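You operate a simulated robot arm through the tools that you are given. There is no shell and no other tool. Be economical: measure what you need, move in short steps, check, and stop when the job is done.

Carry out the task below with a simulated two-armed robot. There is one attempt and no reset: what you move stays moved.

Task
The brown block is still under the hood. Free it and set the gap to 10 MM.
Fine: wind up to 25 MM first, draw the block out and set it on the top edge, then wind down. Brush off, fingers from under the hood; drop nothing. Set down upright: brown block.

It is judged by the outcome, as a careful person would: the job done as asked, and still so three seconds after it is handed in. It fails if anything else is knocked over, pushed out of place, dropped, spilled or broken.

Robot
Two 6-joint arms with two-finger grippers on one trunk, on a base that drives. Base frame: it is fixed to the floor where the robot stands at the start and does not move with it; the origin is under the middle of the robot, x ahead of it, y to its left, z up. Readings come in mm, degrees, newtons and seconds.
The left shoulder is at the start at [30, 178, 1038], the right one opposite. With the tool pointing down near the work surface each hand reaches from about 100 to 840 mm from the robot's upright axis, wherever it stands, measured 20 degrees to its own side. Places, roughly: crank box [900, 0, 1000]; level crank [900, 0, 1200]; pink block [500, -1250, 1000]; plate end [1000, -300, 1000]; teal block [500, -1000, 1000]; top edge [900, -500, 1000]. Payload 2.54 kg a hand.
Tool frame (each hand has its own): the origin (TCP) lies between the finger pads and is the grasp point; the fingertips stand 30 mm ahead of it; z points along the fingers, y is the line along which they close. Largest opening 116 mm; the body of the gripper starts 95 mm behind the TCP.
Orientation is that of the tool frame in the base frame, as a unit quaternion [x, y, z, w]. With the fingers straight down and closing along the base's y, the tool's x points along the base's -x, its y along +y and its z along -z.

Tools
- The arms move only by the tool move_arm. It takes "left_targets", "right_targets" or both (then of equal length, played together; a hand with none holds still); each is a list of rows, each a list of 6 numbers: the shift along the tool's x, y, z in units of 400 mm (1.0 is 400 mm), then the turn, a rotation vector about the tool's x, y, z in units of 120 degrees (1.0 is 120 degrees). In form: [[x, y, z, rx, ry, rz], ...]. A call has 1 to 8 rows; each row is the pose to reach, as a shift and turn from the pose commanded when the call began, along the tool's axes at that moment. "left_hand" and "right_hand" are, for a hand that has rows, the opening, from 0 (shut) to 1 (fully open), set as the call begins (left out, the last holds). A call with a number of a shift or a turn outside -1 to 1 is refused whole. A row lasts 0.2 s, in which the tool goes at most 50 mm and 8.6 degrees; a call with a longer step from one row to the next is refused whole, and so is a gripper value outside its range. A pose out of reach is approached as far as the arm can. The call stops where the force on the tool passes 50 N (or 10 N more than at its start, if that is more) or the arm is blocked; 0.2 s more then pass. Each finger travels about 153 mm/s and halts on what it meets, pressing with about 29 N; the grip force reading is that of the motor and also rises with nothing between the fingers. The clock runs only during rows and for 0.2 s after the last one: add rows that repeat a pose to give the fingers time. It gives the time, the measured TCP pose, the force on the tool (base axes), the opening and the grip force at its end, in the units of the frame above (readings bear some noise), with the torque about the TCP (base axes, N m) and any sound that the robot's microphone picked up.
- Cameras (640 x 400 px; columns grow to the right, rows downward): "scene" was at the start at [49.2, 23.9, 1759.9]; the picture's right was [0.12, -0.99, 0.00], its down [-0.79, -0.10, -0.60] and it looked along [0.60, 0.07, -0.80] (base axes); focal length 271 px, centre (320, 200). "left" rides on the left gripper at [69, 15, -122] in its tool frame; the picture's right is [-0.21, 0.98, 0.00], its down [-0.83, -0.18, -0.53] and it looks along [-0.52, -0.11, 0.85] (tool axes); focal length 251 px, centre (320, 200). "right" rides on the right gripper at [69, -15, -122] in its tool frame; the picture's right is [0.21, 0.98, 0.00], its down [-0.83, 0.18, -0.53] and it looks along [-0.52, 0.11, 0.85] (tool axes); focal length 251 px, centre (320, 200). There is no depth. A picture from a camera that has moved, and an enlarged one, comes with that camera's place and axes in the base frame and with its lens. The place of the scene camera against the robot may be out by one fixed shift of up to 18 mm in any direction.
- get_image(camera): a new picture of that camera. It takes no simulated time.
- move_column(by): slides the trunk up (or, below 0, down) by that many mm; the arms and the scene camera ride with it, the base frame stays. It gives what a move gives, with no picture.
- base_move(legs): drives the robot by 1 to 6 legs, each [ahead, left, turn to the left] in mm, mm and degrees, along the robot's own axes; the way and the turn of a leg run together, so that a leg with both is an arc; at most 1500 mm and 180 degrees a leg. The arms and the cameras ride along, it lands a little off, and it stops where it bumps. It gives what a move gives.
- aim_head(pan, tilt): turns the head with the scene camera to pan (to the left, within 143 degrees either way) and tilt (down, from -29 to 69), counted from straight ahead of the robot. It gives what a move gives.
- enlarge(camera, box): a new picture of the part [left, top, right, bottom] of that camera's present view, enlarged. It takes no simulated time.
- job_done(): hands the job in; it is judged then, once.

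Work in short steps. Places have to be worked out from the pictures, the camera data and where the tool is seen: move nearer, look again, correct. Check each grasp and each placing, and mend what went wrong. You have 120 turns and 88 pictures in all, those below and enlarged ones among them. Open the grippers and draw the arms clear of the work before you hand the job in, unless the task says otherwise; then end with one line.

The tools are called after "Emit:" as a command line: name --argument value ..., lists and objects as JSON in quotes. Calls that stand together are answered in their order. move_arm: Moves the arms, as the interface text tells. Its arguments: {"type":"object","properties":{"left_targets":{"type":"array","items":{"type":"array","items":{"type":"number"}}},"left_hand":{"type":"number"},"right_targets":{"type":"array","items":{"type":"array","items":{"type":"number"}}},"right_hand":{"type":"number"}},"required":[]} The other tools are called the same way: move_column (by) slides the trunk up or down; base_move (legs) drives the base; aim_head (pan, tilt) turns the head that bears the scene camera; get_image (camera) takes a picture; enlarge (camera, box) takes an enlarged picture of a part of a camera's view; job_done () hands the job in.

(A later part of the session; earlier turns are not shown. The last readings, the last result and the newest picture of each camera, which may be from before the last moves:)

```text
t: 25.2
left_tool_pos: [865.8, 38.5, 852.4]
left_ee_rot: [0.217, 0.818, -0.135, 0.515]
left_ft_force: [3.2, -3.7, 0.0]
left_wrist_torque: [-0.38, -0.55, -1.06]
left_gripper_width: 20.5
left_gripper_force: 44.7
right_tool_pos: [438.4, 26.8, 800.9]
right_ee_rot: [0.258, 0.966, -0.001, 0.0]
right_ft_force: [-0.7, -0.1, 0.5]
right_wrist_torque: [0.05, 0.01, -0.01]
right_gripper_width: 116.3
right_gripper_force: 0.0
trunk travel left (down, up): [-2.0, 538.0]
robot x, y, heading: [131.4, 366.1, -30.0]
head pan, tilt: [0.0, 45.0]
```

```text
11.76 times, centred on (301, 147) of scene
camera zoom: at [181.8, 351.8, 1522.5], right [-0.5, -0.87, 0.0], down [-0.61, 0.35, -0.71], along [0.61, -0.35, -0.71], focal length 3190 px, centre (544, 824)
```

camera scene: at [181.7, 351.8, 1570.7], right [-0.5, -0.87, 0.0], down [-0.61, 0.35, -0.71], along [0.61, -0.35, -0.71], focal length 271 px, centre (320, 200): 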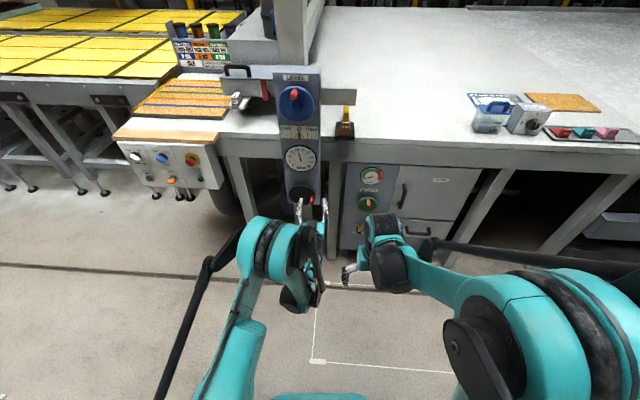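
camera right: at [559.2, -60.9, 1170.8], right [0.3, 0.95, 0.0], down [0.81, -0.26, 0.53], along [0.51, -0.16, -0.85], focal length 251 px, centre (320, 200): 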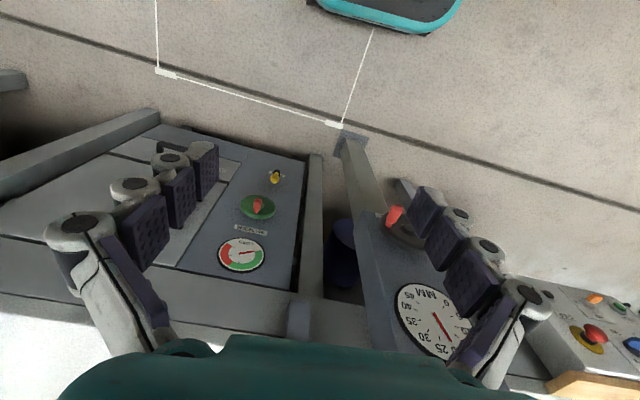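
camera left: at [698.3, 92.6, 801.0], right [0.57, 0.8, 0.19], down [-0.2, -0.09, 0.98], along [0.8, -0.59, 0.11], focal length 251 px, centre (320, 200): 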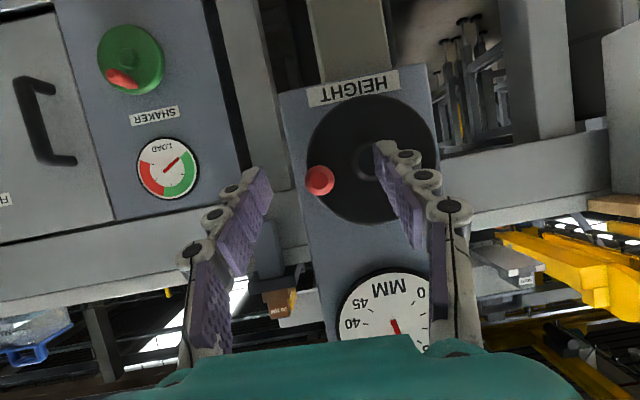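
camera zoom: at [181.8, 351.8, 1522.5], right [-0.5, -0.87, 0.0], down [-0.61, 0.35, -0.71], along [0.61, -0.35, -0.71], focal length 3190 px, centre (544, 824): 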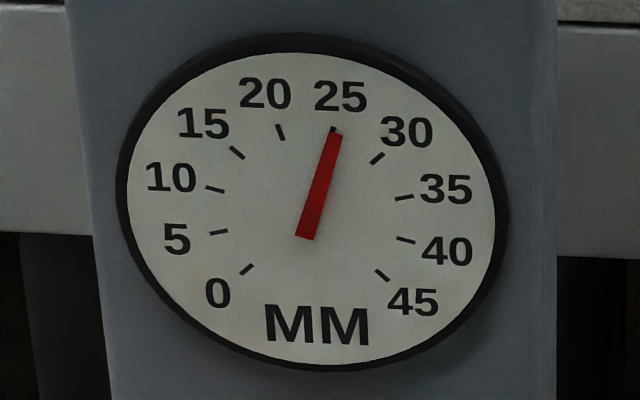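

It reads about 25.4, and near the top of the circle ~8° is about 0.5 mm. I'll ease back 5 mm to the right, then release.

Emit:
move_arm --left_targets '[[0, -0.0125, 0, 0, 0, 0], [0, -0.0125, 0, 0, 0, 0]]'

Emit:
enlarge --camera "scene" --box '[283, 130, 319, 164]'

```text
t: 25.8
left_tool_pos: [861.2, 32.3, 852.4]
left_ee_rot: [0.217, 0.817, -0.137, 0.516]
left_ft_force: [3.9, 10.6, 4.0]
left_wrist_torque: [0.68, 0.16, -1.11]
left_gripper_width: 20.4
left_gripper_force: 45.0
right_tool_pos: [438.1, 28.3, 800.5]
right_ee_rot: [0.26, 0.966, 0.0, 0.0]
right_ft_force: [-0.3, -0.2, -0.1]
right_wrist_torque: [0.01, -0.06, 0.01]
right_gripper_width: 116.0
right_gripper_force: 0.0
trunk travel left (down, up): [-2.0, 538.0]
robot x, y, heading: [127.3, 360.2, -29.8]
head pan, tilt: [0.0, 45.0]
```

```text
11.76 times, centred on (301, 147) of scene
camera zoom: at [181.5, 353.8, 1522.7], right [-0.5, -0.87, 0.0], down [-0.61, 0.35, -0.71], along [0.61, -0.35, -0.71], focal length 3190 px, centre (544, 824)
```

zoom: 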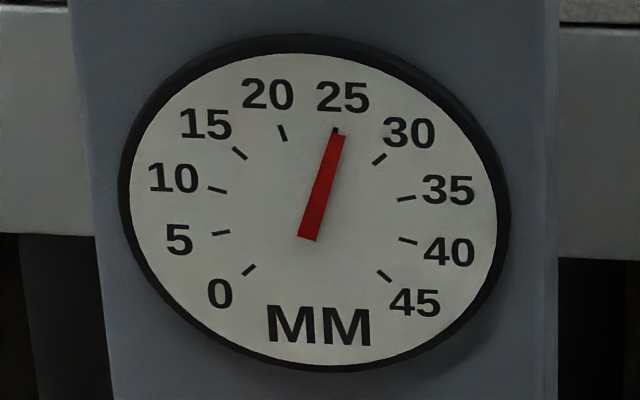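

It reads about 25.2, which is fine. I'll release the peg and back the left hand straight out.

Emit:
move_arm --left_targets '[[0, 0, 0, 0, 0, 0], [0, 0, 0, 0, 0, 0], [0.05, 0, -0.1, 0, 0, 0], [0.1, 0, -0.2, 0, 0, 0], [0.15, 0, -0.3, 0, 0, 0]]' --left_hand 0.5

Emit:
get_image --camera "scene"

```text
t: 27.0
left_tool_pos: [744.2, 98.9, 851.5]
left_ee_rot: [0.219, 0.817, -0.138, 0.515]
left_ft_force: [0.1, 0.6, -0.1]
left_wrist_torque: [-0.08, 0.0, -0.03]
left_gripper_width: 58.0
left_gripper_force: 0.1
right_tool_pos: [437.3, 26.4, 801.2]
right_ee_rot: [0.259, 0.966, 0.0, 0.0]
right_ft_force: [0.5, 0.3, -0.3]
right_wrist_torque: [0.02, 0.02, 0.01]
right_gripper_width: 116.0
right_gripper_force: 0.0
trunk travel left (down, up): [-2.0, 538.0]
robot x, y, heading: [129.4, 363.5, -30.1]
head pan, tilt: [0.0, 45.0]
```

```text
49 pictures are left
camera scene: at [180.9, 352.6, 1522.7], right [-0.5, -0.87, 0.0], down [-0.61, 0.35, -0.71], along [0.61, -0.35, -0.71], focal length 271 px, centre (320, 200)
```

scene: 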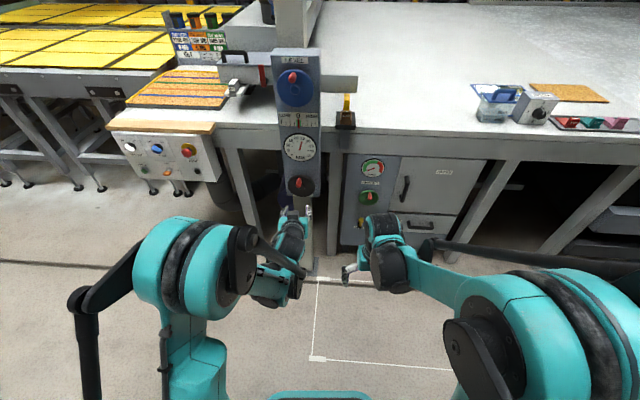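

The crank stays put with the peg at the top, reading 25. I'll raise the trunk, then fold the left hand back out of the way before driving in for the block.

Emit:
move_column --by 250

Emit:
move_arm --left_targets '[[0.045, 0.03, -0.06, 0, 0.068, 0], [0.09, 0.06, -0.12, 0, 0.136, 0], [0.135, 0.1, -0.18, 0, 0.204, 0], [0.18, 0.13, -0.24, 0, 0.272, 0], [0.2, 0.17, -0.32, 0, 0.34, 0], [0.2, 0.2, -0.4, 0, 0.408, 0], [0.22, 0.22, -0.48, 0, 0.47, 0], [0.24, 0.25, -0.56, 0, 0.53, 0]]'

```text
t: 29.6
left_tool_pos: [745.0, 98.3, 1100.4]
left_ee_rot: [0.217, 0.817, -0.137, 0.516]
left_ft_force: [0.7, -0.5, 0.0]
left_wrist_torque: [0.0, 0.01, -0.01]
left_gripper_width: 58.0
left_gripper_force: 0.0
right_tool_pos: [437.8, 26.0, 1051.2]
right_ee_rot: [0.259, 0.966, 0.001, 0.0]
right_ft_force: [0.1, 0.1, -0.3]
right_wrist_torque: [-0.01, 0.0, 0.0]
right_gripper_width: 116.2
right_gripper_force: 0.1
trunk travel left (down, up): [-252.0, 288.0]
robot x, y, heading: [127.8, 361.6, -30.0]
head pan, tilt: [0.0, 45.0]
```

```text
t: 31.4
left_tool_pos: [582.4, 307.1, 1111.3]
left_ee_rot: [0.26, 0.966, -0.002, 0.007]
left_ft_force: [-0.2, 0.7, -0.3]
left_wrist_torque: [-0.02, 0.01, 0.01]
left_gripper_width: 57.9
left_gripper_force: 0.0
right_tool_pos: [438.4, 27.2, 1051.9]
right_ee_rot: [0.26, 0.966, 0.0, 0.0]
right_ft_force: [-0.9, 0.5, 0.5]
right_wrist_torque: [-0.02, 0.02, 0.02]
right_gripper_width: 116.0
right_gripper_force: 0.0
trunk travel left (down, up): [-252.0, 288.0]
robot x, y, heading: [132.8, 357.3, -30.0]
head pan, tilt: [0.0, 45.0]
```

Emit:
base_move --legs '[[290, 0, 0]]'

Emit:
get_image --camera "scene"

Emit:
get_image --camera "right"

```text
t: 33.4
left_tool_pos: [836.1, 159.2, 1112.0]
left_ee_rot: [0.26, 0.966, -0.003, 0.007]
left_ft_force: [-0.1, 0.1, -0.6]
left_wrist_torque: [0.04, 0.03, 0.03]
left_gripper_width: 58.2
left_gripper_force: 0.1
right_tool_pos: [689.3, -120.8, 1051.0]
right_ee_rot: [0.259, 0.966, 0.0, 0.0]
right_ft_force: [0.2, -0.7, -0.3]
right_wrist_torque: [0.01, 0.04, 0.01]
right_gripper_width: 115.8
right_gripper_force: 0.0
trunk travel left (down, up): [-252.0, 288.0]
robot x, y, heading: [382.8, 217.6, -30.0]
head pan, tilt: [0.0, 45.0]
```

```text
48 pictures are left
camera scene: at [433.9, 206.1, 1772.6], right [-0.5, -0.87, 0.0], down [-0.61, 0.35, -0.71], along [0.61, -0.35, -0.71], focal length 271 px, centre (320, 200)
```

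scene: 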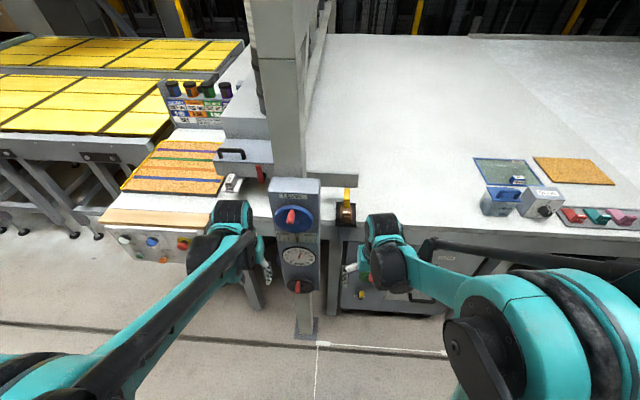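

```text
47 pictures are left
camera right: at [622.3, -97.9, 1172.5], right [0.3, 0.95, 0.0], down [0.81, -0.26, 0.53], along [0.51, -0.16, -0.85], focal length 251 px, centre (320, 200)
```

right: 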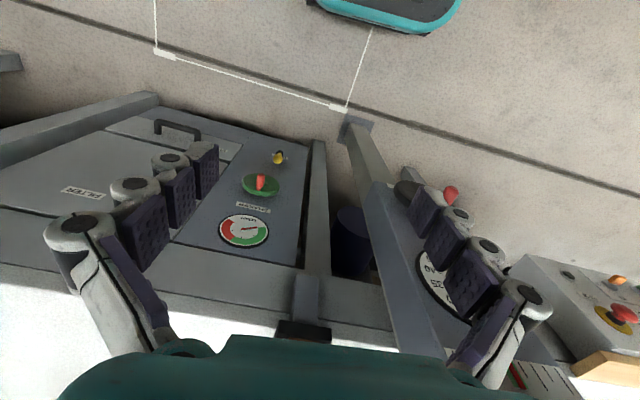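

I'll zoom in on the block to see whether the foot lifted, and pitch the right hand 45° forward to get a wrist view of the block.

Emit:
enlarge --camera "scene" --box '[320, 175, 370, 230]'

Emit:
move_arm --right_targets '[[0, 0, -0.04, 0, -0.07, 0], [0, 0, -0.08, 0, -0.14, 0], [0, 0, -0.12, 0, -0.21, 0], [0, 0, -0.16, 0, -0.28, 0], [0, 0, -0.2, 0, -0.35, 0]]'

Emit:
get_image --camera "right"

```text
7.27 times, centred on (345, 202) of scene
camera zoom: at [433.9, 206.1, 1772.6], right [-0.5, -0.87, 0.0], down [-0.61, 0.35, -0.71], along [0.61, -0.35, -0.71], focal length 1972 px, centre (138, 182)
```

zoom: 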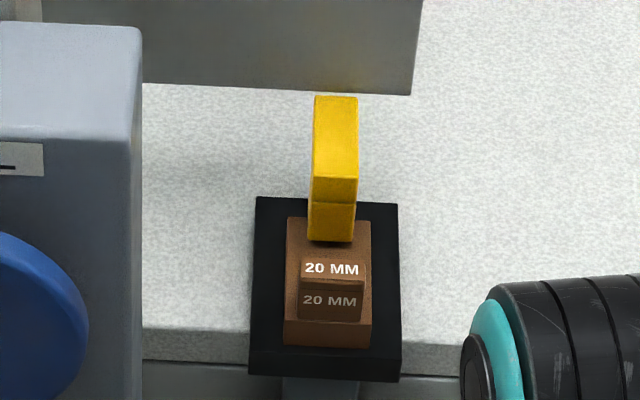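

```text
t: 34.6
left_tool_pos: [833.9, 161.0, 1111.4]
left_ee_rot: [0.26, 0.966, -0.003, 0.009]
left_ft_force: [0.1, 0.9, -0.8]
left_wrist_torque: [-0.02, 0.0, 0.01]
left_gripper_width: 58.0
left_gripper_force: 0.0
right_tool_pos: [688.4, -119.5, 1131.2]
right_ee_rot: [0.244, 0.901, -0.094, 0.347]
right_ft_force: [0.0, -0.8, 0.5]
right_wrist_torque: [-0.02, 0.01, -0.02]
right_gripper_width: 116.0
right_gripper_force: 0.1
trunk travel left (down, up): [-252.0, 288.0]
robot x, y, heading: [385.8, 218.7, -29.9]
head pan, tilt: [0.0, 45.0]
```

```text
45 pictures are left
camera right: at [565.2, -64.9, 1175.0], right [0.35, 0.92, -0.14], down [0.31, 0.03, 0.95], along [0.88, -0.38, -0.28], focal length 251 px, centre (320, 200)
```

right: 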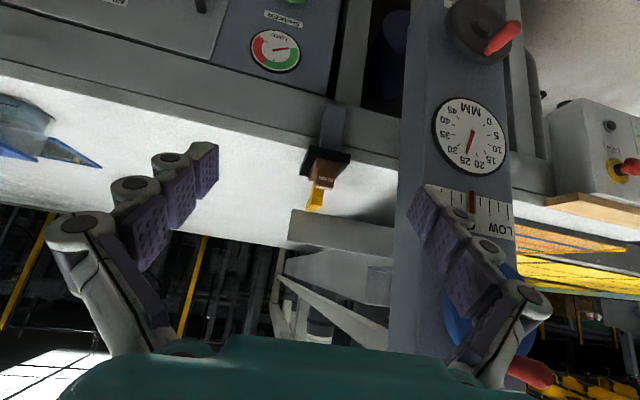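

The wrist view shows the block's grip clearly. Combined with the scene view, the grip top is at roughly f 981, l 286, z 998. I'll move closer, to f≈880 and z≈1100, and look again.

Emit:
move_arm --right_targets '[[-0.073, 0.0225, 0.0865, 0, 0, 0], [-0.146, 0.045, 0.173, 0, 0, 0], [-0.218, 0.0675, 0.26, 0, 0, 0], [-0.291, 0.09, 0.346, 0, 0, 0], [-0.364, 0.1125, 0.4325, 0, 0, 0]]' --right_hand 0.55

Emit:
get_image --camera "right"

```text
t: 35.8
left_tool_pos: [836.6, 158.7, 1111.0]
left_ee_rot: [0.259, 0.966, -0.002, 0.006]
left_ft_force: [1.0, 0.6, 0.2]
left_wrist_torque: [0.01, 0.02, 0.01]
left_gripper_width: 57.7
left_gripper_force: 0.2
right_tool_pos: [908.6, -192.6, 1099.5]
right_ee_rot: [0.243, 0.902, -0.093, 0.345]
right_ft_force: [-0.1, -0.3, -0.6]
right_wrist_torque: [0.02, 0.01, 0.0]
right_gripper_width: 63.9
right_gripper_force: 0.0
trunk travel left (down, up): [-252.0, 288.0]
robot x, y, heading: [385.2, 217.1, -30.3]
head pan, tilt: [0.0, 45.0]
```

```text
44 pictures are left
camera right: at [786.0, -139.5, 1143.5], right [0.35, 0.92, -0.14], down [0.31, 0.03, 0.95], along [0.88, -0.38, -0.28], focal length 251 px, centre (320, 200)
```

right: 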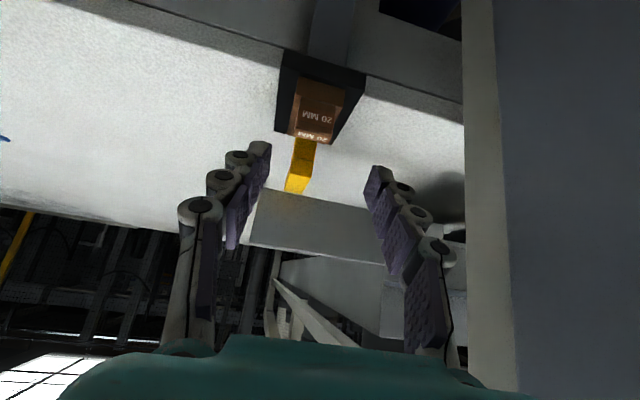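

Emit:
enlarge --camera "right" --box '[250, 40, 390, 200]'

```text
2.50 times, centred on (320, 120) of right
camera zoom: at [786.0, -139.5, 1143.5], right [0.35, 0.92, -0.14], down [0.31, 0.03, 0.95], along [0.88, -0.38, -0.28], focal length 629 px, centre (320, 400)
```

zoom: 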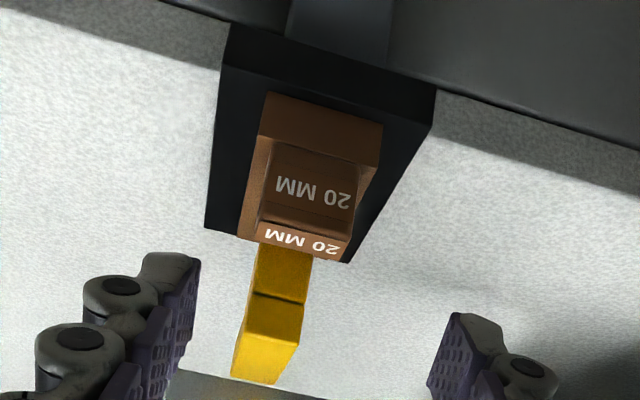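

Triangulated from two wrist views: grip front face at f≈948, l≈281, grip z 993–1021 and base about 42 mm wide. I'll approach along the tool axis most of the way, then check.

Emit:
move_arm --right_targets '[[0.005, -0.0075, 0.08, 0, 0, 0], [0.01, -0.015, 0.16, 0, 0, 0]]'

Emit:
get_image --camera "right"

Emit:
enlarge --camera "scene" --box '[310, 165, 380, 235]'

```text
t: 36.4
left_tool_pos: [835.5, 158.7, 1111.7]
left_ee_rot: [0.259, 0.966, -0.002, 0.008]
left_ft_force: [0.5, -0.2, -0.1]
left_wrist_torque: [0.03, 0.01, 0.01]
left_gripper_width: 58.2
left_gripper_force: 0.0
right_tool_pos: [938.7, -217.6, 1050.2]
right_ee_rot: [0.244, 0.901, -0.094, 0.346]
right_ft_force: [-0.3, -0.1, -0.3]
right_wrist_torque: [0.04, 0.0, 0.02]
right_gripper_width: 63.6
right_gripper_force: 0.1
trunk travel left (down, up): [-252.0, 288.0]
robot x, y, heading: [385.0, 216.0, -29.9]
head pan, tilt: [0.0, 45.0]
```

```text
42 pictures are left
camera right: at [815.5, -164.6, 1093.7], right [0.35, 0.92, -0.14], down [0.31, 0.03, 0.95], along [0.88, -0.38, -0.28], focal length 251 px, centre (320, 200)
```

right: 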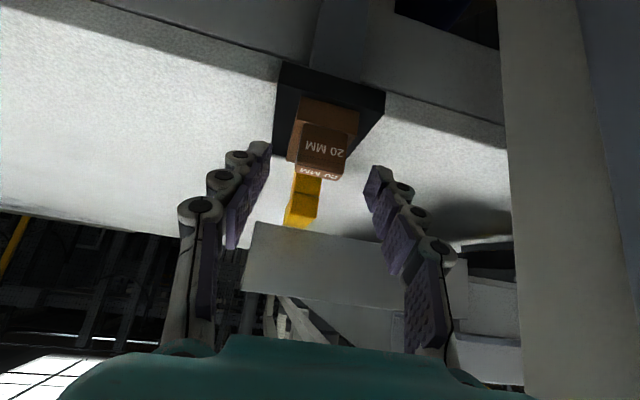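

```text
5.71 times, centred on (345, 200) of scene
camera zoom: at [433.5, 206.1, 1772.6], right [-0.5, -0.87, 0.0], down [-0.61, 0.35, -0.71], along [0.61, -0.35, -0.71], focal length 1549 px, centre (177, 200)
```

zoom: 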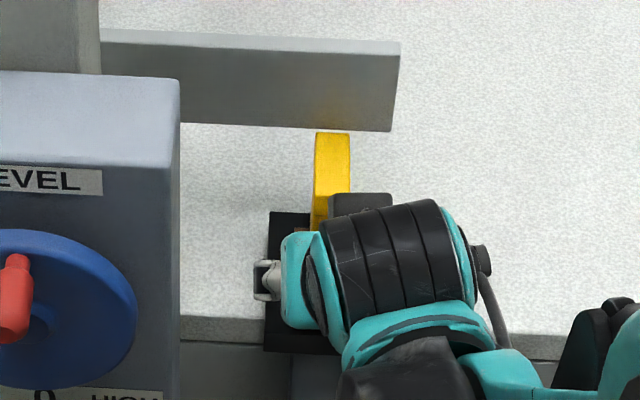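

Estimates agree (front label f≈944, z≈1011, l≈280). I'll do the final approach to TCP f 936, z 1028, then close on the grip.

Emit:
move_arm --right_targets '[[0.011, 0, 0.064, 0, 0, 0]]'

Emit:
enlarge --camera "right" --box '[220, 60, 420, 260]'

```text
t: 36.8
left_tool_pos: [837.1, 158.8, 1110.6]
left_ee_rot: [0.259, 0.966, -0.001, 0.007]
left_ft_force: [0.1, 0.3, 0.4]
left_wrist_torque: [0.0, 0.02, 0.01]
left_gripper_width: 58.1
left_gripper_force: 0.0
right_tool_pos: [950.8, -226.6, 1026.3]
right_ee_rot: [0.242, 0.902, -0.093, 0.345]
right_ft_force: [0.1, 0.6, -0.5]
right_wrist_torque: [-0.03, 0.01, -0.02]
right_gripper_width: 63.6
right_gripper_force: 0.1
trunk travel left (down, up): [-252.0, 288.0]
robot x, y, heading: [384.1, 216.5, -30.0]
head pan, tilt: [0.0, 45.0]
```

```text
2.00 times, centred on (320, 160) of right
camera zoom: at [828.5, -172.5, 1070.8], right [0.35, 0.92, -0.14], down [0.31, 0.03, 0.95], along [0.88, -0.38, -0.28], focal length 503 px, centre (320, 280)
```

zoom: 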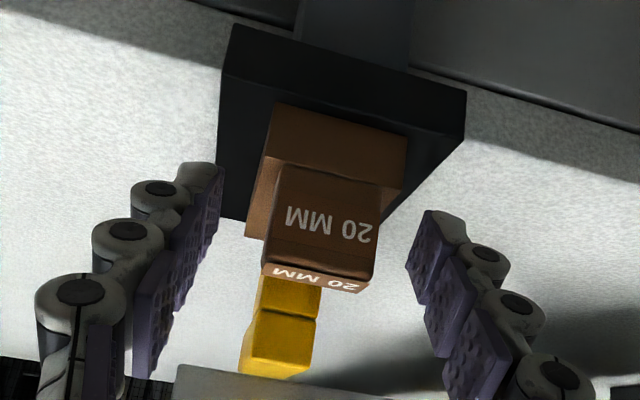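

The pads straddle the grip symmetrically at mid height, so I'll close.

Emit:
move_arm --right_targets '[[0, 0, 0, 0, 0, 0], [0, 0, 0, 0, 0, 0], [0, 0, 0, 0, 0, 0]]' --right_hand 0

Emit:
enlarge --camera "right" --box '[220, 60, 420, 260]'

```text
t: 37.6
left_tool_pos: [834.2, 160.3, 1111.5]
left_ee_rot: [0.259, 0.966, -0.002, 0.007]
left_ft_force: [0.5, -1.1, 0.4]
left_wrist_torque: [-0.05, 0.0, 0.02]
left_gripper_width: 57.9
left_gripper_force: 0.0
right_tool_pos: [949.7, -225.6, 1028.6]
right_ee_rot: [0.242, 0.902, -0.093, 0.346]
right_ft_force: [-0.8, -1.0, 5.2]
right_wrist_torque: [-0.1, -0.28, -0.04]
right_gripper_width: 32.6
right_gripper_force: 29.3
trunk travel left (down, up): [-252.0, 288.0]
robot x, y, heading: [380.1, 222.6, -30.3]
head pan, tilt: [0.0, 45.0]
```

```text
2.00 times, centred on (320, 160) of right
camera zoom: at [826.5, -171.3, 1072.4], right [0.35, 0.92, -0.14], down [0.31, 0.03, 0.95], along [0.88, -0.38, -0.28], focal length 503 px, centre (320, 280)
```

zoom: 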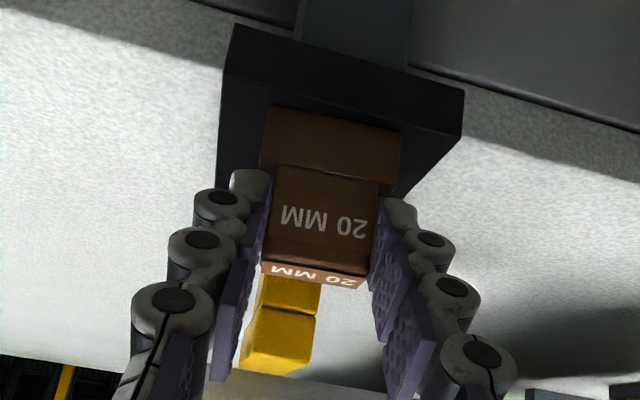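

Firm grip at 32.6 mm. I'll draw straight back, lifted 2 mm to use the 5 mm clearance.

Emit:
move_arm --right_targets '[[-0.0033, 0, -0.0037, 0, 0, 0], [0.0152, 0, -0.0204, 0, 0, 0], [0.0338, 0, -0.0372, 0, 0, 0]]'

Emit:
get_image --camera "right"

```text
t: 38.4
left_tool_pos: [835.0, 160.0, 1112.3]
left_ee_rot: [0.259, 0.966, -0.002, 0.008]
left_ft_force: [0.2, -0.4, -0.2]
left_wrist_torque: [0.01, -0.02, -0.01]
left_gripper_width: 58.1
left_gripper_force: 0.1
right_tool_pos: [931.4, -214.9, 1029.2]
right_ee_rot: [0.243, 0.902, -0.093, 0.346]
right_ft_force: [-0.2, 0.1, -0.6]
right_wrist_torque: [-0.01, -0.05, 0.04]
right_gripper_width: 32.6
right_gripper_force: 29.1
trunk travel left (down, up): [-252.0, 288.0]
robot x, y, heading: [382.5, 217.7, -30.1]
head pan, tilt: [0.0, 45.0]
```

```text
38 pictures are left
camera right: at [808.6, -161.0, 1074.2], right [0.35, 0.93, -0.14], down [0.31, 0.03, 0.95], along [0.88, -0.38, -0.28], focal length 251 px, centre (320, 200)
```

right: 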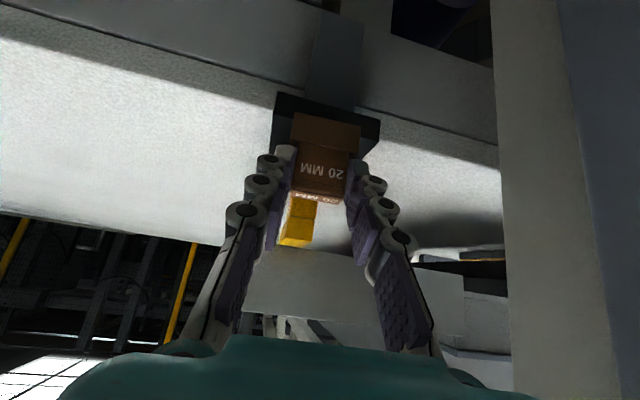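

Sliding out freely. I'll continue 80 mm back, then lift.

Emit:
move_arm --right_targets '[[0.0371, 0, -0.0335, 0, 0, 0], [0.0743, 0, -0.0669, 0, 0, 0], [0.1114, 0, -0.1003, 0, 0, 0], [0.1486, 0, -0.1338, 0, 0, 0], [0.16, 0, -0.175, 0, 0, 0], [0.1003, 0, -0.2248, 0, 0, 0]]'

Emit:
get_image --camera "right"

Emit:
get_image --camera "scene"

```text
t: 39.8
left_tool_pos: [833.8, 160.9, 1111.6]
left_ee_rot: [0.26, 0.966, -0.002, 0.008]
left_ft_force: [-0.9, -0.2, 0.3]
left_wrist_torque: [-0.01, -0.01, 0.01]
left_gripper_width: 57.9
left_gripper_force: 0.0
right_tool_pos: [852.7, -169.9, 1069.1]
right_ee_rot: [0.243, 0.901, -0.093, 0.346]
right_ft_force: [0.2, 0.8, -0.3]
right_wrist_torque: [0.03, 0.0, 0.02]
right_gripper_width: 32.6
right_gripper_force: 29.1
trunk travel left (down, up): [-252.0, 288.0]
robot x, y, heading: [385.6, 216.8, -30.2]
head pan, tilt: [0.0, 45.0]
```

```text
37 pictures are left
camera right: at [730.4, -116.1, 1114.3], right [0.35, 0.92, -0.14], down [0.31, 0.03, 0.95], along [0.88, -0.38, -0.28], focal length 251 px, centre (320, 200)
```

right: 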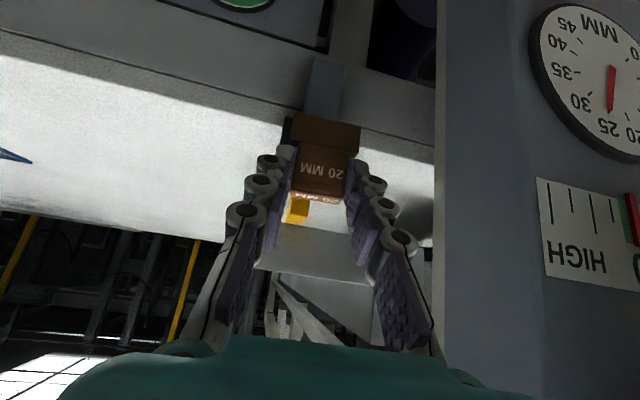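

```text
36 pictures are left
camera scene: at [432.0, 207.1, 1772.7], right [-0.5, -0.86, 0.0], down [-0.61, 0.35, -0.71], along [0.61, -0.35, -0.71], focal length 271 px, centre (320, 200)
```

scene: 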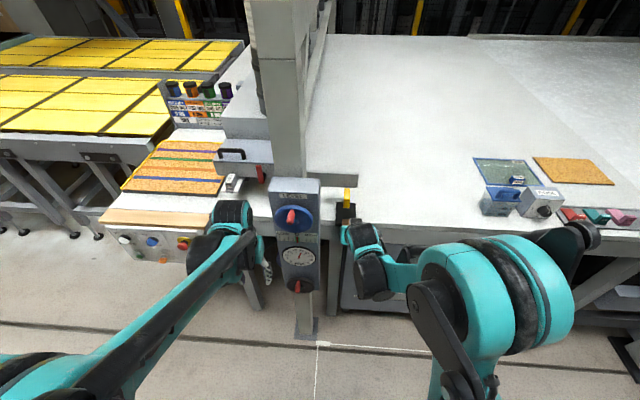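

The block is out and held. I'll place it on the table's front strip near (870,−470), i.e. f≈985, l≈30, so I'll sidestep the base 200 mm right for comfortable reach.

Emit:
base_move --legs '[[0, -200, 0]]'

Emit:
get_image --camera "scene"

Emit:
get_image --camera "right"

```text
t: 41.4
left_tool_pos: [734.7, -13.1, 1111.8]
left_ee_rot: [0.259, 0.966, -0.001, 0.008]
left_ft_force: [-0.7, 1.0, -0.2]
left_wrist_torque: [0.02, 0.01, 0.01]
left_gripper_width: 58.2
left_gripper_force: 0.1
right_tool_pos: [755.0, -344.6, 1069.7]
right_ee_rot: [0.242, 0.902, -0.092, 0.346]
right_ft_force: [-1.6, -0.8, -0.6]
right_wrist_torque: [-0.02, 0.0, 0.02]
right_gripper_width: 32.4
right_gripper_force: 29.2
trunk travel left (down, up): [-252.0, 288.0]
robot x, y, heading: [279.1, 43.2, -29.9]
head pan, tilt: [0.0, 45.0]
```

```text
35 pictures are left
camera scene: at [332.2, 32.7, 1772.7], right [-0.5, -0.87, 0.0], down [-0.61, 0.35, -0.71], along [0.61, -0.35, -0.71], focal length 271 px, centre (320, 200)
```

scene: 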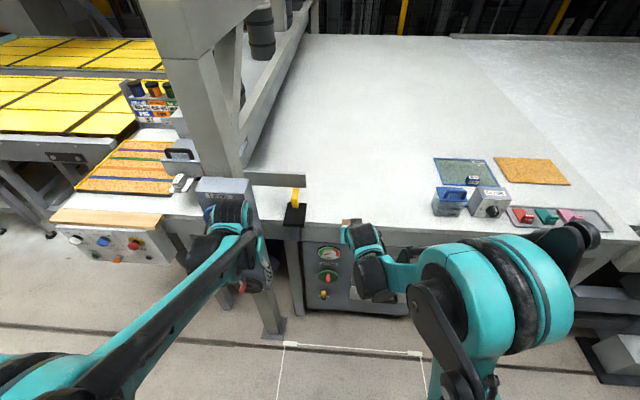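

```text
34 pictures are left
camera right: at [631.1, -289.4, 1113.8], right [0.35, 0.93, -0.14], down [0.31, 0.03, 0.95], along [0.88, -0.38, -0.28], focal length 251 px, centre (320, 200)
```

right: 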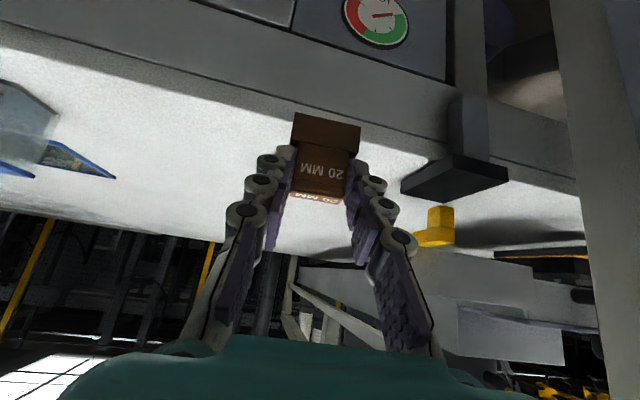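

I'll move the block over the strip and lower most of the way, expecting table contact at about TCP z 1010.

Emit:
move_arm --right_targets '[[-0.0743, -0.0325, 0.0669, 0, 0, 0], [-0.1486, -0.065, 0.1338, 0, 0, 0], [-0.2229, -0.0975, 0.2007, 0, 0, 0], [-0.19, -0.0975, 0.238, 0, 0, 0], [-0.156, -0.0975, 0.275, 0, 0, 0]]'

Emit:
enlarge --camera "scene" --box '[280, 180, 420, 290]'

Emit:
get_image --camera "right"

```text
t: 42.6
left_tool_pos: [735.1, -11.6, 1110.5]
left_ee_rot: [0.259, 0.966, -0.002, 0.007]
left_ft_force: [-0.1, -0.8, 0.1]
left_wrist_torque: [-0.01, 0.02, 0.04]
left_gripper_width: 58.2
left_gripper_force: 0.0
right_tool_pos: [839.0, -438.1, 1028.1]
right_ee_rot: [0.241, 0.902, -0.092, 0.346]
right_ft_force: [-0.8, -0.5, -0.2]
right_wrist_torque: [0.02, 0.04, -0.01]
right_gripper_width: 32.6
right_gripper_force: 29.1
trunk travel left (down, up): [-252.0, 288.0]
robot x, y, heading: [283.4, 45.4, -30.1]
head pan, tilt: [0.0, 45.0]
```

```text
3.64 times, centred on (350, 235) of scene
camera zoom: at [334.0, 33.3, 1772.6], right [-0.5, -0.87, 0.0], down [-0.61, 0.35, -0.71], along [0.61, -0.35, -0.71], focal length 986 px, centre (211, 73)
```

zoom: 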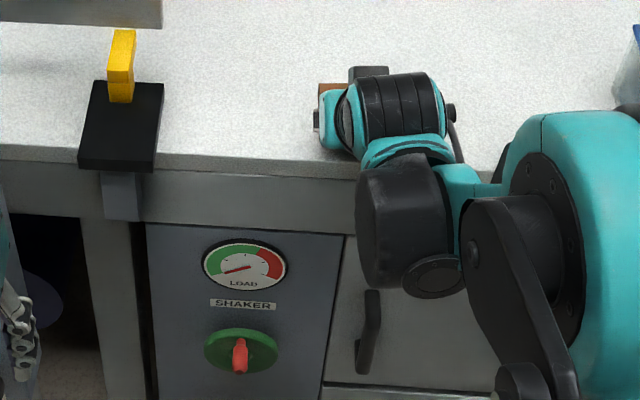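

```text
32 pictures are left
camera right: at [716.2, -383.4, 1073.3], right [0.35, 0.93, -0.14], down [0.31, 0.03, 0.95], along [0.88, -0.38, -0.28], focal length 251 px, centre (320, 200)
```

right: 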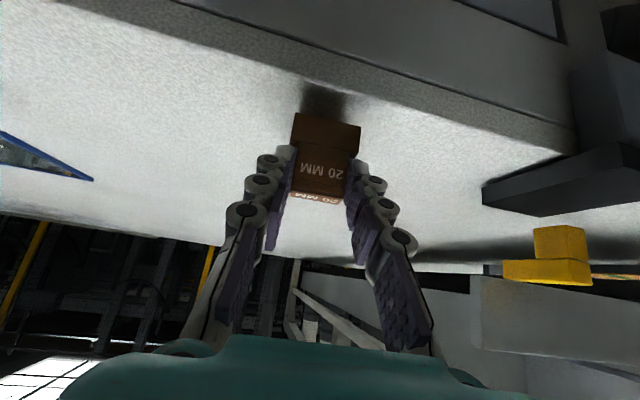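

The block is over the strip with its shadow close below. I'll lower 12 mm and check the force.

Emit:
move_arm --right_targets '[[0.01, 0, 0.011, 0, 0, 0], [0.02, 0, 0.0223, 0, 0, 0]]'

Emit:
enlarge --camera "right" --box '[240, 60, 400, 220]'

```text
t: 43.2
left_tool_pos: [735.8, -12.9, 1111.2]
left_ee_rot: [0.259, 0.966, -0.002, 0.007]
left_ft_force: [-1.1, -0.8, -0.3]
left_wrist_torque: [0.03, 0.0, 0.0]
left_gripper_width: 58.0
left_gripper_force: 0.0
right_tool_pos: [837.6, -436.2, 1018.2]
right_ee_rot: [0.242, 0.902, -0.093, 0.346]
right_ft_force: [0.3, 0.0, -0.3]
right_wrist_torque: [-0.01, 0.02, 0.02]
right_gripper_width: 32.3
right_gripper_force: 29.5
trunk travel left (down, up): [-252.0, 288.0]
robot x, y, heading: [284.3, 46.1, -30.0]
head pan, tilt: [0.0, 45.0]
```

```text
2.50 times, centred on (320, 140) of right
camera zoom: at [715.5, -382.7, 1062.3], right [0.35, 0.93, -0.14], down [0.31, 0.03, 0.95], along [0.88, -0.38, -0.28], focal length 629 px, centre (320, 350)
```

zoom: 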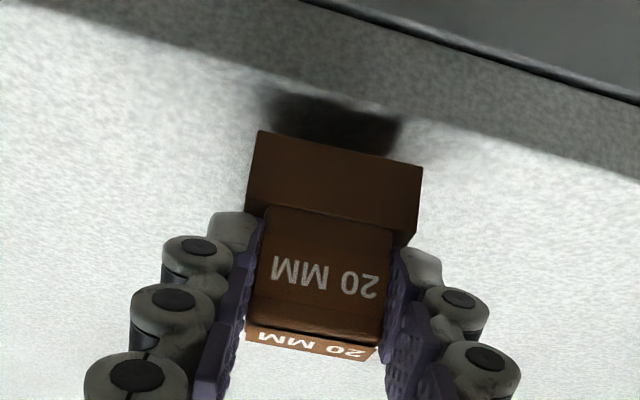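

Emit:
move_arm --right_targets '[[0.0067, 0, 0.0074, 0, 0, 0], [0.0134, 0, 0.0149, 0, 0, 0]]'

Emit:
enlarge --camera "right" --box '[240, 60, 400, 220]'

```text
t: 43.8
left_tool_pos: [735.1, -12.3, 1111.4]
left_ee_rot: [0.259, 0.966, -0.002, 0.007]
left_ft_force: [1.2, -0.2, -0.3]
left_wrist_torque: [0.0, 0.01, -0.02]
left_gripper_width: 58.0
left_gripper_force: 0.1
right_tool_pos: [838.8, -436.1, 1009.5]
right_ee_rot: [0.241, 0.902, -0.093, 0.346]
right_ft_force: [0.7, -0.2, 0.2]
right_wrist_torque: [0.02, 0.06, -0.01]
right_gripper_width: 32.6
right_gripper_force: 29.4
trunk travel left (down, up): [-252.0, 288.0]
robot x, y, heading: [282.0, 44.4, -30.1]
head pan, tilt: [0.0, 45.0]
```

```text
2.50 times, centred on (320, 140) of right
camera zoom: at [715.7, -382.6, 1053.9], right [0.35, 0.93, -0.14], down [0.31, 0.03, 0.95], along [0.88, -0.38, -0.28], focal length 629 px, centre (320, 350)
```

zoom: 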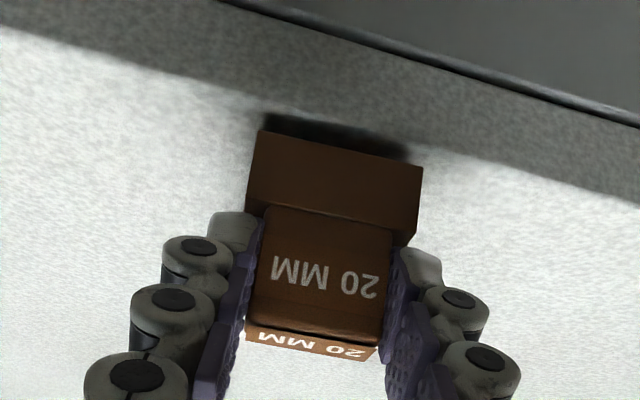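

About 7–8 mm to go by the shadow. I'll shift 20 mm further in from the edge, then lower in small steps.

Emit:
move_arm --right_targets '[[-0.0372, 0, 0.0335, 0, 0, 0], [-0.0288, 0, 0.0428, 0, 0, 0]]'

Emit:
move_arm --right_targets '[[0.0025, 0, 0.0028, 0, 0, 0], [0.005, 0, 0.0056, 0, 0, 0]]'

Emit:
enlarge --camera "right" --box '[240, 60, 400, 220]'

```text
t: 44.4
left_tool_pos: [734.4, -12.2, 1112.1]
left_ee_rot: [0.259, 0.966, -0.003, 0.008]
left_ft_force: [0.0, 0.8, 0.5]
left_wrist_torque: [-0.01, -0.01, -0.01]
left_gripper_width: 58.1
left_gripper_force: 0.0
right_tool_pos: [856.2, -447.0, 1006.0]
right_ee_rot: [0.241, 0.902, -0.092, 0.346]
right_ft_force: [-0.1, 0.5, 0.1]
right_wrist_torque: [0.0, 0.0, -0.02]
right_gripper_width: 32.8
right_gripper_force: 29.1
trunk travel left (down, up): [-252.0, 288.0]
robot x, y, heading: [283.5, 46.2, -30.1]
head pan, tilt: [0.0, 45.0]
```

```text
t: 45.0
left_tool_pos: [733.7, -11.5, 1111.5]
left_ee_rot: [0.258, 0.966, -0.003, 0.008]
left_ft_force: [0.4, -0.2, -0.3]
left_wrist_torque: [0.03, 0.0, -0.01]
left_gripper_width: 58.0
left_gripper_force: 0.0
right_tool_pos: [856.3, -447.2, 1003.0]
right_ee_rot: [0.241, 0.901, -0.093, 0.348]
right_ft_force: [2.2, -1.4, 10.2]
right_wrist_torque: [-0.17, -0.45, -0.01]
right_gripper_width: 32.3
right_gripper_force: 29.2
trunk travel left (down, up): [-252.0, 288.0]
robot x, y, heading: [284.0, 44.8, -30.2]
head pan, tilt: [0.0, 45.0]
```

```text
2.50 times, centred on (320, 140) of right
camera zoom: at [733.4, -392.7, 1046.7], right [0.35, 0.93, -0.14], down [0.31, 0.03, 0.95], along [0.88, -0.38, -0.28], focal length 629 px, centre (320, 350)
```

zoom: 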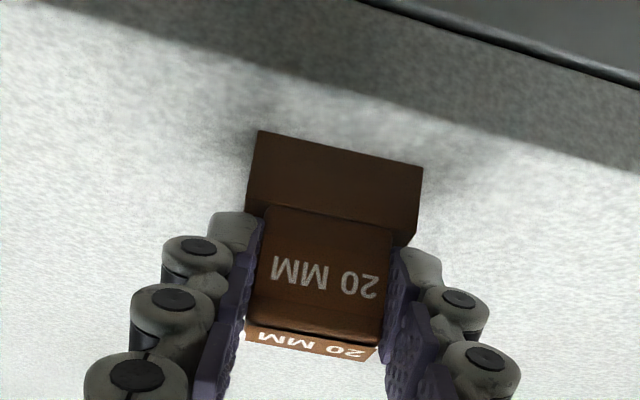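

Contact with 10 N and flush on the table, well inside the edge. I'll release and back out along the tool axis.

Emit:
move_arm --right_targets '[[0, 0, 0, 0, 0, 0], [0, 0, 0, 0, 0, 0], [0, 0, -0.05, 0, 0, 0], [0, 0, -0.15, 0, 0, 0], [0, 0, -0.25, 0, 0, 0], [0.0, 0, -0.35, 0, 0, 0]]' --right_hand 0.55

Emit:
get_image --camera "right"

```text
t: 46.4
left_tool_pos: [733.3, -10.1, 1112.3]
left_ee_rot: [0.259, 0.966, -0.002, 0.008]
left_ft_force: [0.0, 0.4, 0.5]
left_wrist_torque: [-0.01, -0.02, -0.05]
left_gripper_width: 57.9
left_gripper_force: 0.1
right_tool_pos: [774.1, -397.0, 1108.1]
right_ee_rot: [0.242, 0.901, -0.093, 0.347]
right_ft_force: [-0.2, -0.2, 0.6]
right_wrist_torque: [0.0, -0.01, -0.01]
right_gripper_width: 63.8
right_gripper_force: 0.0
trunk travel left (down, up): [-252.0, 288.0]
robot x, y, heading: [282.8, 45.5, -30.0]
head pan, tilt: [0.0, 45.0]
```

```text
28 pictures are left
camera right: at [650.7, -343.5, 1151.6], right [0.35, 0.93, -0.14], down [0.31, 0.03, 0.95], along [0.88, -0.38, -0.28], focal length 251 px, centre (320, 200)
```

right: 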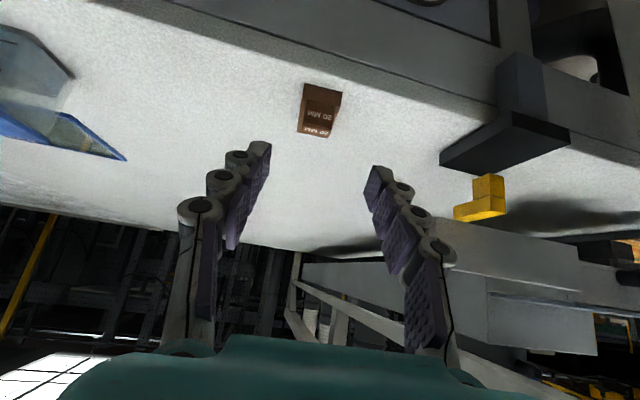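

The block stands upright on the strip, and the foot hangs free over the plate. I'll drive back, then left, to the cranking spot, and lower the trunk.

Emit:
base_move --legs '[[-290, 0, 0], [0, 198, 0]]'

Emit:
move_arm --right_targets '[[0.1, 0, -0.07, 0, 0, 0], [0.2, 0, -0.14, 0, 0, 0], [0.3, 0.0, -0.2, 0, 0, 0]]'

Emit:
move_arm --left_targets '[[0, -0.06, 0, 0, -0.07, 0], [-0.05, -0.12, 0, 0, -0.14, 0], [-0.1, -0.15, 0, 0, -0.21, 0], [-0.15, -0.18, 0, 0, -0.28, 0], [-0.2, -0.2, 0, 0, -0.35, 0], [-0.24, -0.22, 0, 0, -0.42, 0], [-0.28, -0.24, 0, 0, -0.49, 0], [-0.32, -0.25, 0.0, 0, -0.53, 0]]'

Emit:
get_image --camera "scene"

```text
t: 49.5
left_tool_pos: [586.5, 306.0, 1110.8]
left_ee_rot: [0.258, 0.966, -0.002, 0.008]
left_ft_force: [0.0, 0.9, -0.1]
left_wrist_torque: [-0.02, 0.05, -0.03]
left_gripper_width: 58.1
left_gripper_force: 0.1
right_tool_pos: [626.9, -81.5, 1106.2]
right_ee_rot: [0.242, 0.901, -0.094, 0.346]
right_ft_force: [-0.5, -0.4, -0.5]
right_wrist_torque: [0.0, 0.01, -0.04]
right_gripper_width: 63.8
right_gripper_force: 0.0
trunk travel left (down, up): [-252.0, 288.0]
robot x, y, heading: [138.6, 359.4, -30.0]
head pan, tilt: [0.0, 45.0]
```

```text
t: 50.4
left_tool_pos: [583.3, 305.0, 1111.9]
left_ee_rot: [0.259, 0.966, -0.003, 0.009]
left_ft_force: [-0.6, 0.0, -0.7]
left_wrist_torque: [-0.01, -0.03, 0.03]
left_gripper_width: 58.1
left_gripper_force: 0.0
right_tool_pos: [500.5, -8.2, 1088.0]
right_ee_rot: [0.241, 0.901, -0.093, 0.347]
right_ft_force: [-0.8, -0.1, 1.5]
right_wrist_torque: [-0.02, -0.02, -0.02]
right_gripper_width: 63.7
right_gripper_force: 0.1
trunk travel left (down, up): [-252.0, 288.0]
robot x, y, heading: [137.5, 361.4, -29.9]
head pan, tilt: [0.0, 45.0]
```

```text
t: 52.1
left_tool_pos: [646.3, 152.4, 1113.0]
left_ee_rot: [0.219, 0.816, -0.138, 0.516]
left_ft_force: [0.2, 0.2, -0.7]
left_wrist_torque: [-0.02, 0.0, 0.0]
left_gripper_width: 57.9
left_gripper_force: 0.0
right_tool_pos: [503.9, -9.4, 1086.3]
right_ee_rot: [0.242, 0.902, -0.093, 0.346]
right_ft_force: [-0.8, -0.3, 0.0]
right_wrist_torque: [-0.01, -0.01, -0.01]
right_gripper_width: 63.9
right_gripper_force: 0.0
trunk travel left (down, up): [-252.0, 288.0]
robot x, y, heading: [136.4, 362.4, -30.1]
head pan, tilt: [0.0, 45.0]
```

```text
27 pictures are left
camera scene: at [184.5, 350.1, 1772.6], right [-0.5, -0.87, 0.0], down [-0.61, 0.35, -0.71], along [0.61, -0.35, -0.71], focal length 271 px, centre (320, 200)
```

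scene: 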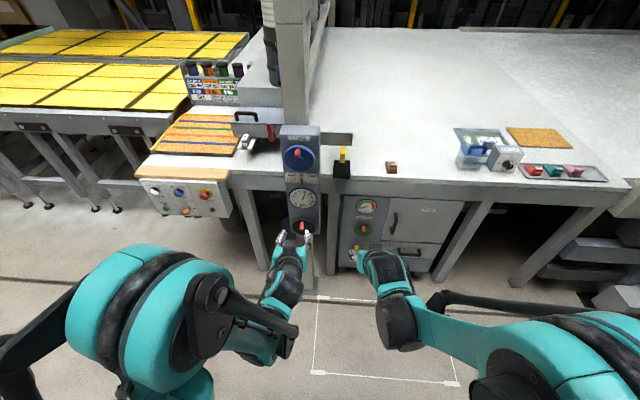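

All in place. Trunk down again, then look with the left wrist camera.

Emit:
move_column --by -250

Emit:
get_image --camera "left"

```text
t: 54.7
left_tool_pos: [646.7, 153.8, 864.3]
left_ee_rot: [0.218, 0.817, -0.137, 0.516]
left_ft_force: [-0.3, -0.6, 0.9]
left_wrist_torque: [0.03, -0.03, 0.04]
left_gripper_width: 58.1
left_gripper_force: 0.1
right_tool_pos: [502.3, -8.4, 837.2]
right_ee_rot: [0.242, 0.901, -0.093, 0.346]
right_ft_force: [-0.3, -0.5, -0.6]
right_wrist_torque: [-0.02, 0.01, 0.02]
right_gripper_width: 63.7
right_gripper_force: 0.0
trunk travel left (down, up): [-2.0, 538.0]
robot x, y, heading: [135.8, 363.1, -30.1]
head pan, tilt: [0.0, 45.0]
```

```text
26 pictures are left
camera left: at [534.0, 236.0, 854.5], right [0.57, 0.8, 0.19], down [-0.2, -0.09, 0.98], along [0.8, -0.59, 0.11], focal length 251 px, centre (320, 200)
```

left: 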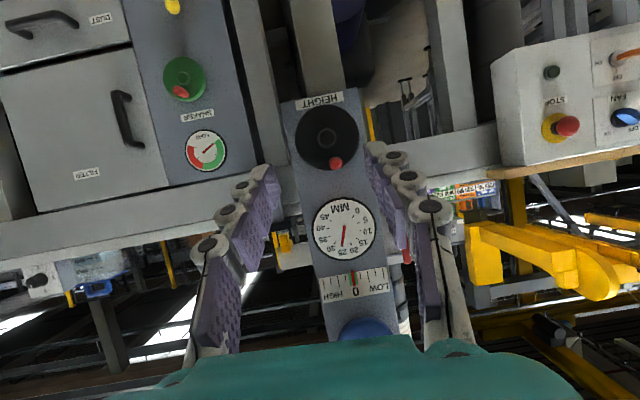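

Peg now at l≈461, z≈846 and f≈735. I'll approach to about 40 mm short and check.

Emit:
move_arm --left_targets '[[-0.038, 0.002, 0.095, 0, 0, 0], [-0.076, 0.005, 0.19, 0, 0, 0], [-0.114, 0.0075, 0.285, 0, 0, 0], [-0.152, 0.0075, 0.38, 0, 0, 0], [-0.19, 0.0075, 0.4767, 0, 0, 0]]'

Emit:
get_image --camera "left"

```text
t: 55.9
left_tool_pos: [827.3, 52.8, 851.0]
left_ee_rot: [0.219, 0.817, -0.138, 0.515]
left_ft_force: [0.2, 1.2, -0.3]
left_wrist_torque: [0.02, -0.02, -0.02]
left_gripper_width: 58.0
left_gripper_force: 0.0
right_tool_pos: [504.2, -9.2, 835.6]
right_ee_rot: [0.241, 0.902, -0.092, 0.346]
right_ft_force: [0.3, 0.6, 0.5]
right_wrist_torque: [-0.02, -0.02, 0.02]
right_gripper_width: 63.8
right_gripper_force: 0.1
trunk travel left (down, up): [-2.0, 538.0]
robot x, y, heading: [137.5, 362.4, -30.1]
head pan, tilt: [0.0, 45.0]
```

```text
25 pictures are left
camera left: at [714.3, 135.6, 840.5], right [0.57, 0.8, 0.19], down [-0.2, -0.09, 0.98], along [0.8, -0.59, 0.11], focal length 251 px, centre (320, 200)
```

left: 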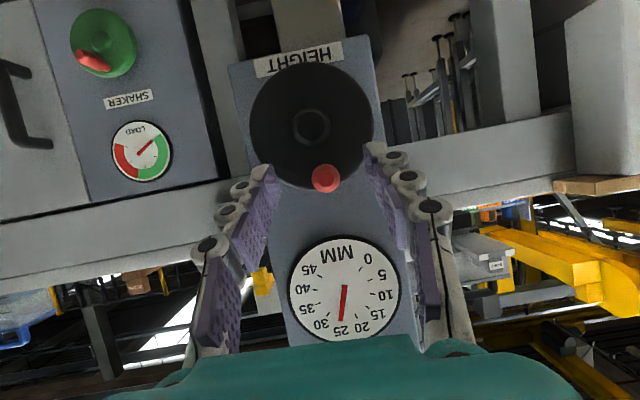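

The peg is centred between the fingers and the dial still reads 25. I'll advance 40 mm and grip. The wheel centre refines to l 455, z 802, R≈44.

Emit:
move_arm --left_targets '[[-0.0214, 0.005, 0.0451, 0, 0, 0], [-0.0428, 0.005, 0.0903, 0, 0, 0]]'

Emit:
move_arm --left_targets '[[0, 0, 0, 0, 0, 0], [0, 0, 0, 0, 0, 0], [0, 0, 0, 0, 0, 0]]' --left_hand 0

```text
t: 56.5
left_tool_pos: [862.6, 35.2, 851.5]
left_ee_rot: [0.218, 0.817, -0.137, 0.516]
left_ft_force: [0.9, -0.4, -0.1]
left_wrist_torque: [-0.01, -0.01, 0.0]
left_gripper_width: 57.7
left_gripper_force: 0.2
right_tool_pos: [502.7, -9.1, 835.6]
right_ee_rot: [0.242, 0.902, -0.093, 0.346]
right_ft_force: [0.9, -0.3, -0.4]
right_wrist_torque: [-0.01, 0.0, 0.01]
right_gripper_width: 64.0
right_gripper_force: 0.0
trunk travel left (down, up): [-2.0, 538.0]
robot x, y, heading: [131.9, 362.5, -30.1]
head pan, tilt: [0.0, 45.0]
```

```text
t: 57.3
left_tool_pos: [861.3, 35.0, 850.4]
left_ee_rot: [0.219, 0.817, -0.138, 0.515]
left_ft_force: [3.0, 0.3, 4.9]
left_wrist_torque: [0.09, -0.07, -1.22]
left_gripper_width: 20.3
left_gripper_force: 45.3
right_tool_pos: [502.6, -9.5, 836.5]
right_ee_rot: [0.241, 0.902, -0.093, 0.346]
right_ft_force: [-0.4, 0.2, -0.3]
right_wrist_torque: [0.03, -0.02, -0.02]
right_gripper_width: 63.6
right_gripper_force: 0.0
trunk travel left (down, up): [-2.0, 538.0]
robot x, y, heading: [134.9, 363.2, -30.0]
head pan, tilt: [0.0, 45.0]
```

Gripped again. Winding down clockwise: first 90°, with the peg going right and down.

Emit:
move_arm --left_targets '[[0, -0.0288, 0, 0, 0, 0], [0.0063, -0.0565, 0.003, 0, 0, 0], [0.019, -0.0815, 0.009, 0, 0, 0], [0.0373, -0.102, 0.0177, 0, 0, 0], [0.0597, -0.1165, 0.0282, 0, 0, 0], [0.0845, -0.1243, 0.04, 0, 0, 0]]'

Emit:
enlarge --camera "scene" --box '[270, 115, 350, 215]'

```text
t: 58.7
left_tool_pos: [833.6, -6.4, 815.8]
left_ee_rot: [0.219, 0.817, -0.139, 0.516]
left_ft_force: [-6.8, 20.0, 11.7]
left_wrist_torque: [0.3, -0.67, -0.83]
left_gripper_width: 20.8
left_gripper_force: 44.6
right_tool_pos: [501.5, -7.1, 838.1]
right_ee_rot: [0.242, 0.901, -0.094, 0.347]
right_ft_force: [1.0, 0.0, -0.4]
right_wrist_torque: [0.01, -0.03, 0.03]
right_gripper_width: 63.5
right_gripper_force: 0.1
trunk travel left (down, up): [-2.0, 538.0]
robot x, y, heading: [133.1, 362.7, -30.1]
head pan, tilt: [0.0, 45.0]
```

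```text
4.00 times, centred on (310, 165) of scene
camera zoom: at [181.6, 353.8, 1522.9], right [-0.5, -0.87, 0.0], down [-0.61, 0.35, -0.71], along [0.61, -0.36, -0.71], focal length 1085 px, centre (360, 340)
```

zoom: 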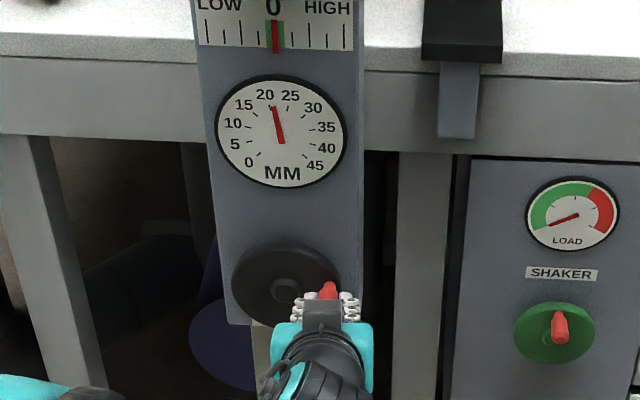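

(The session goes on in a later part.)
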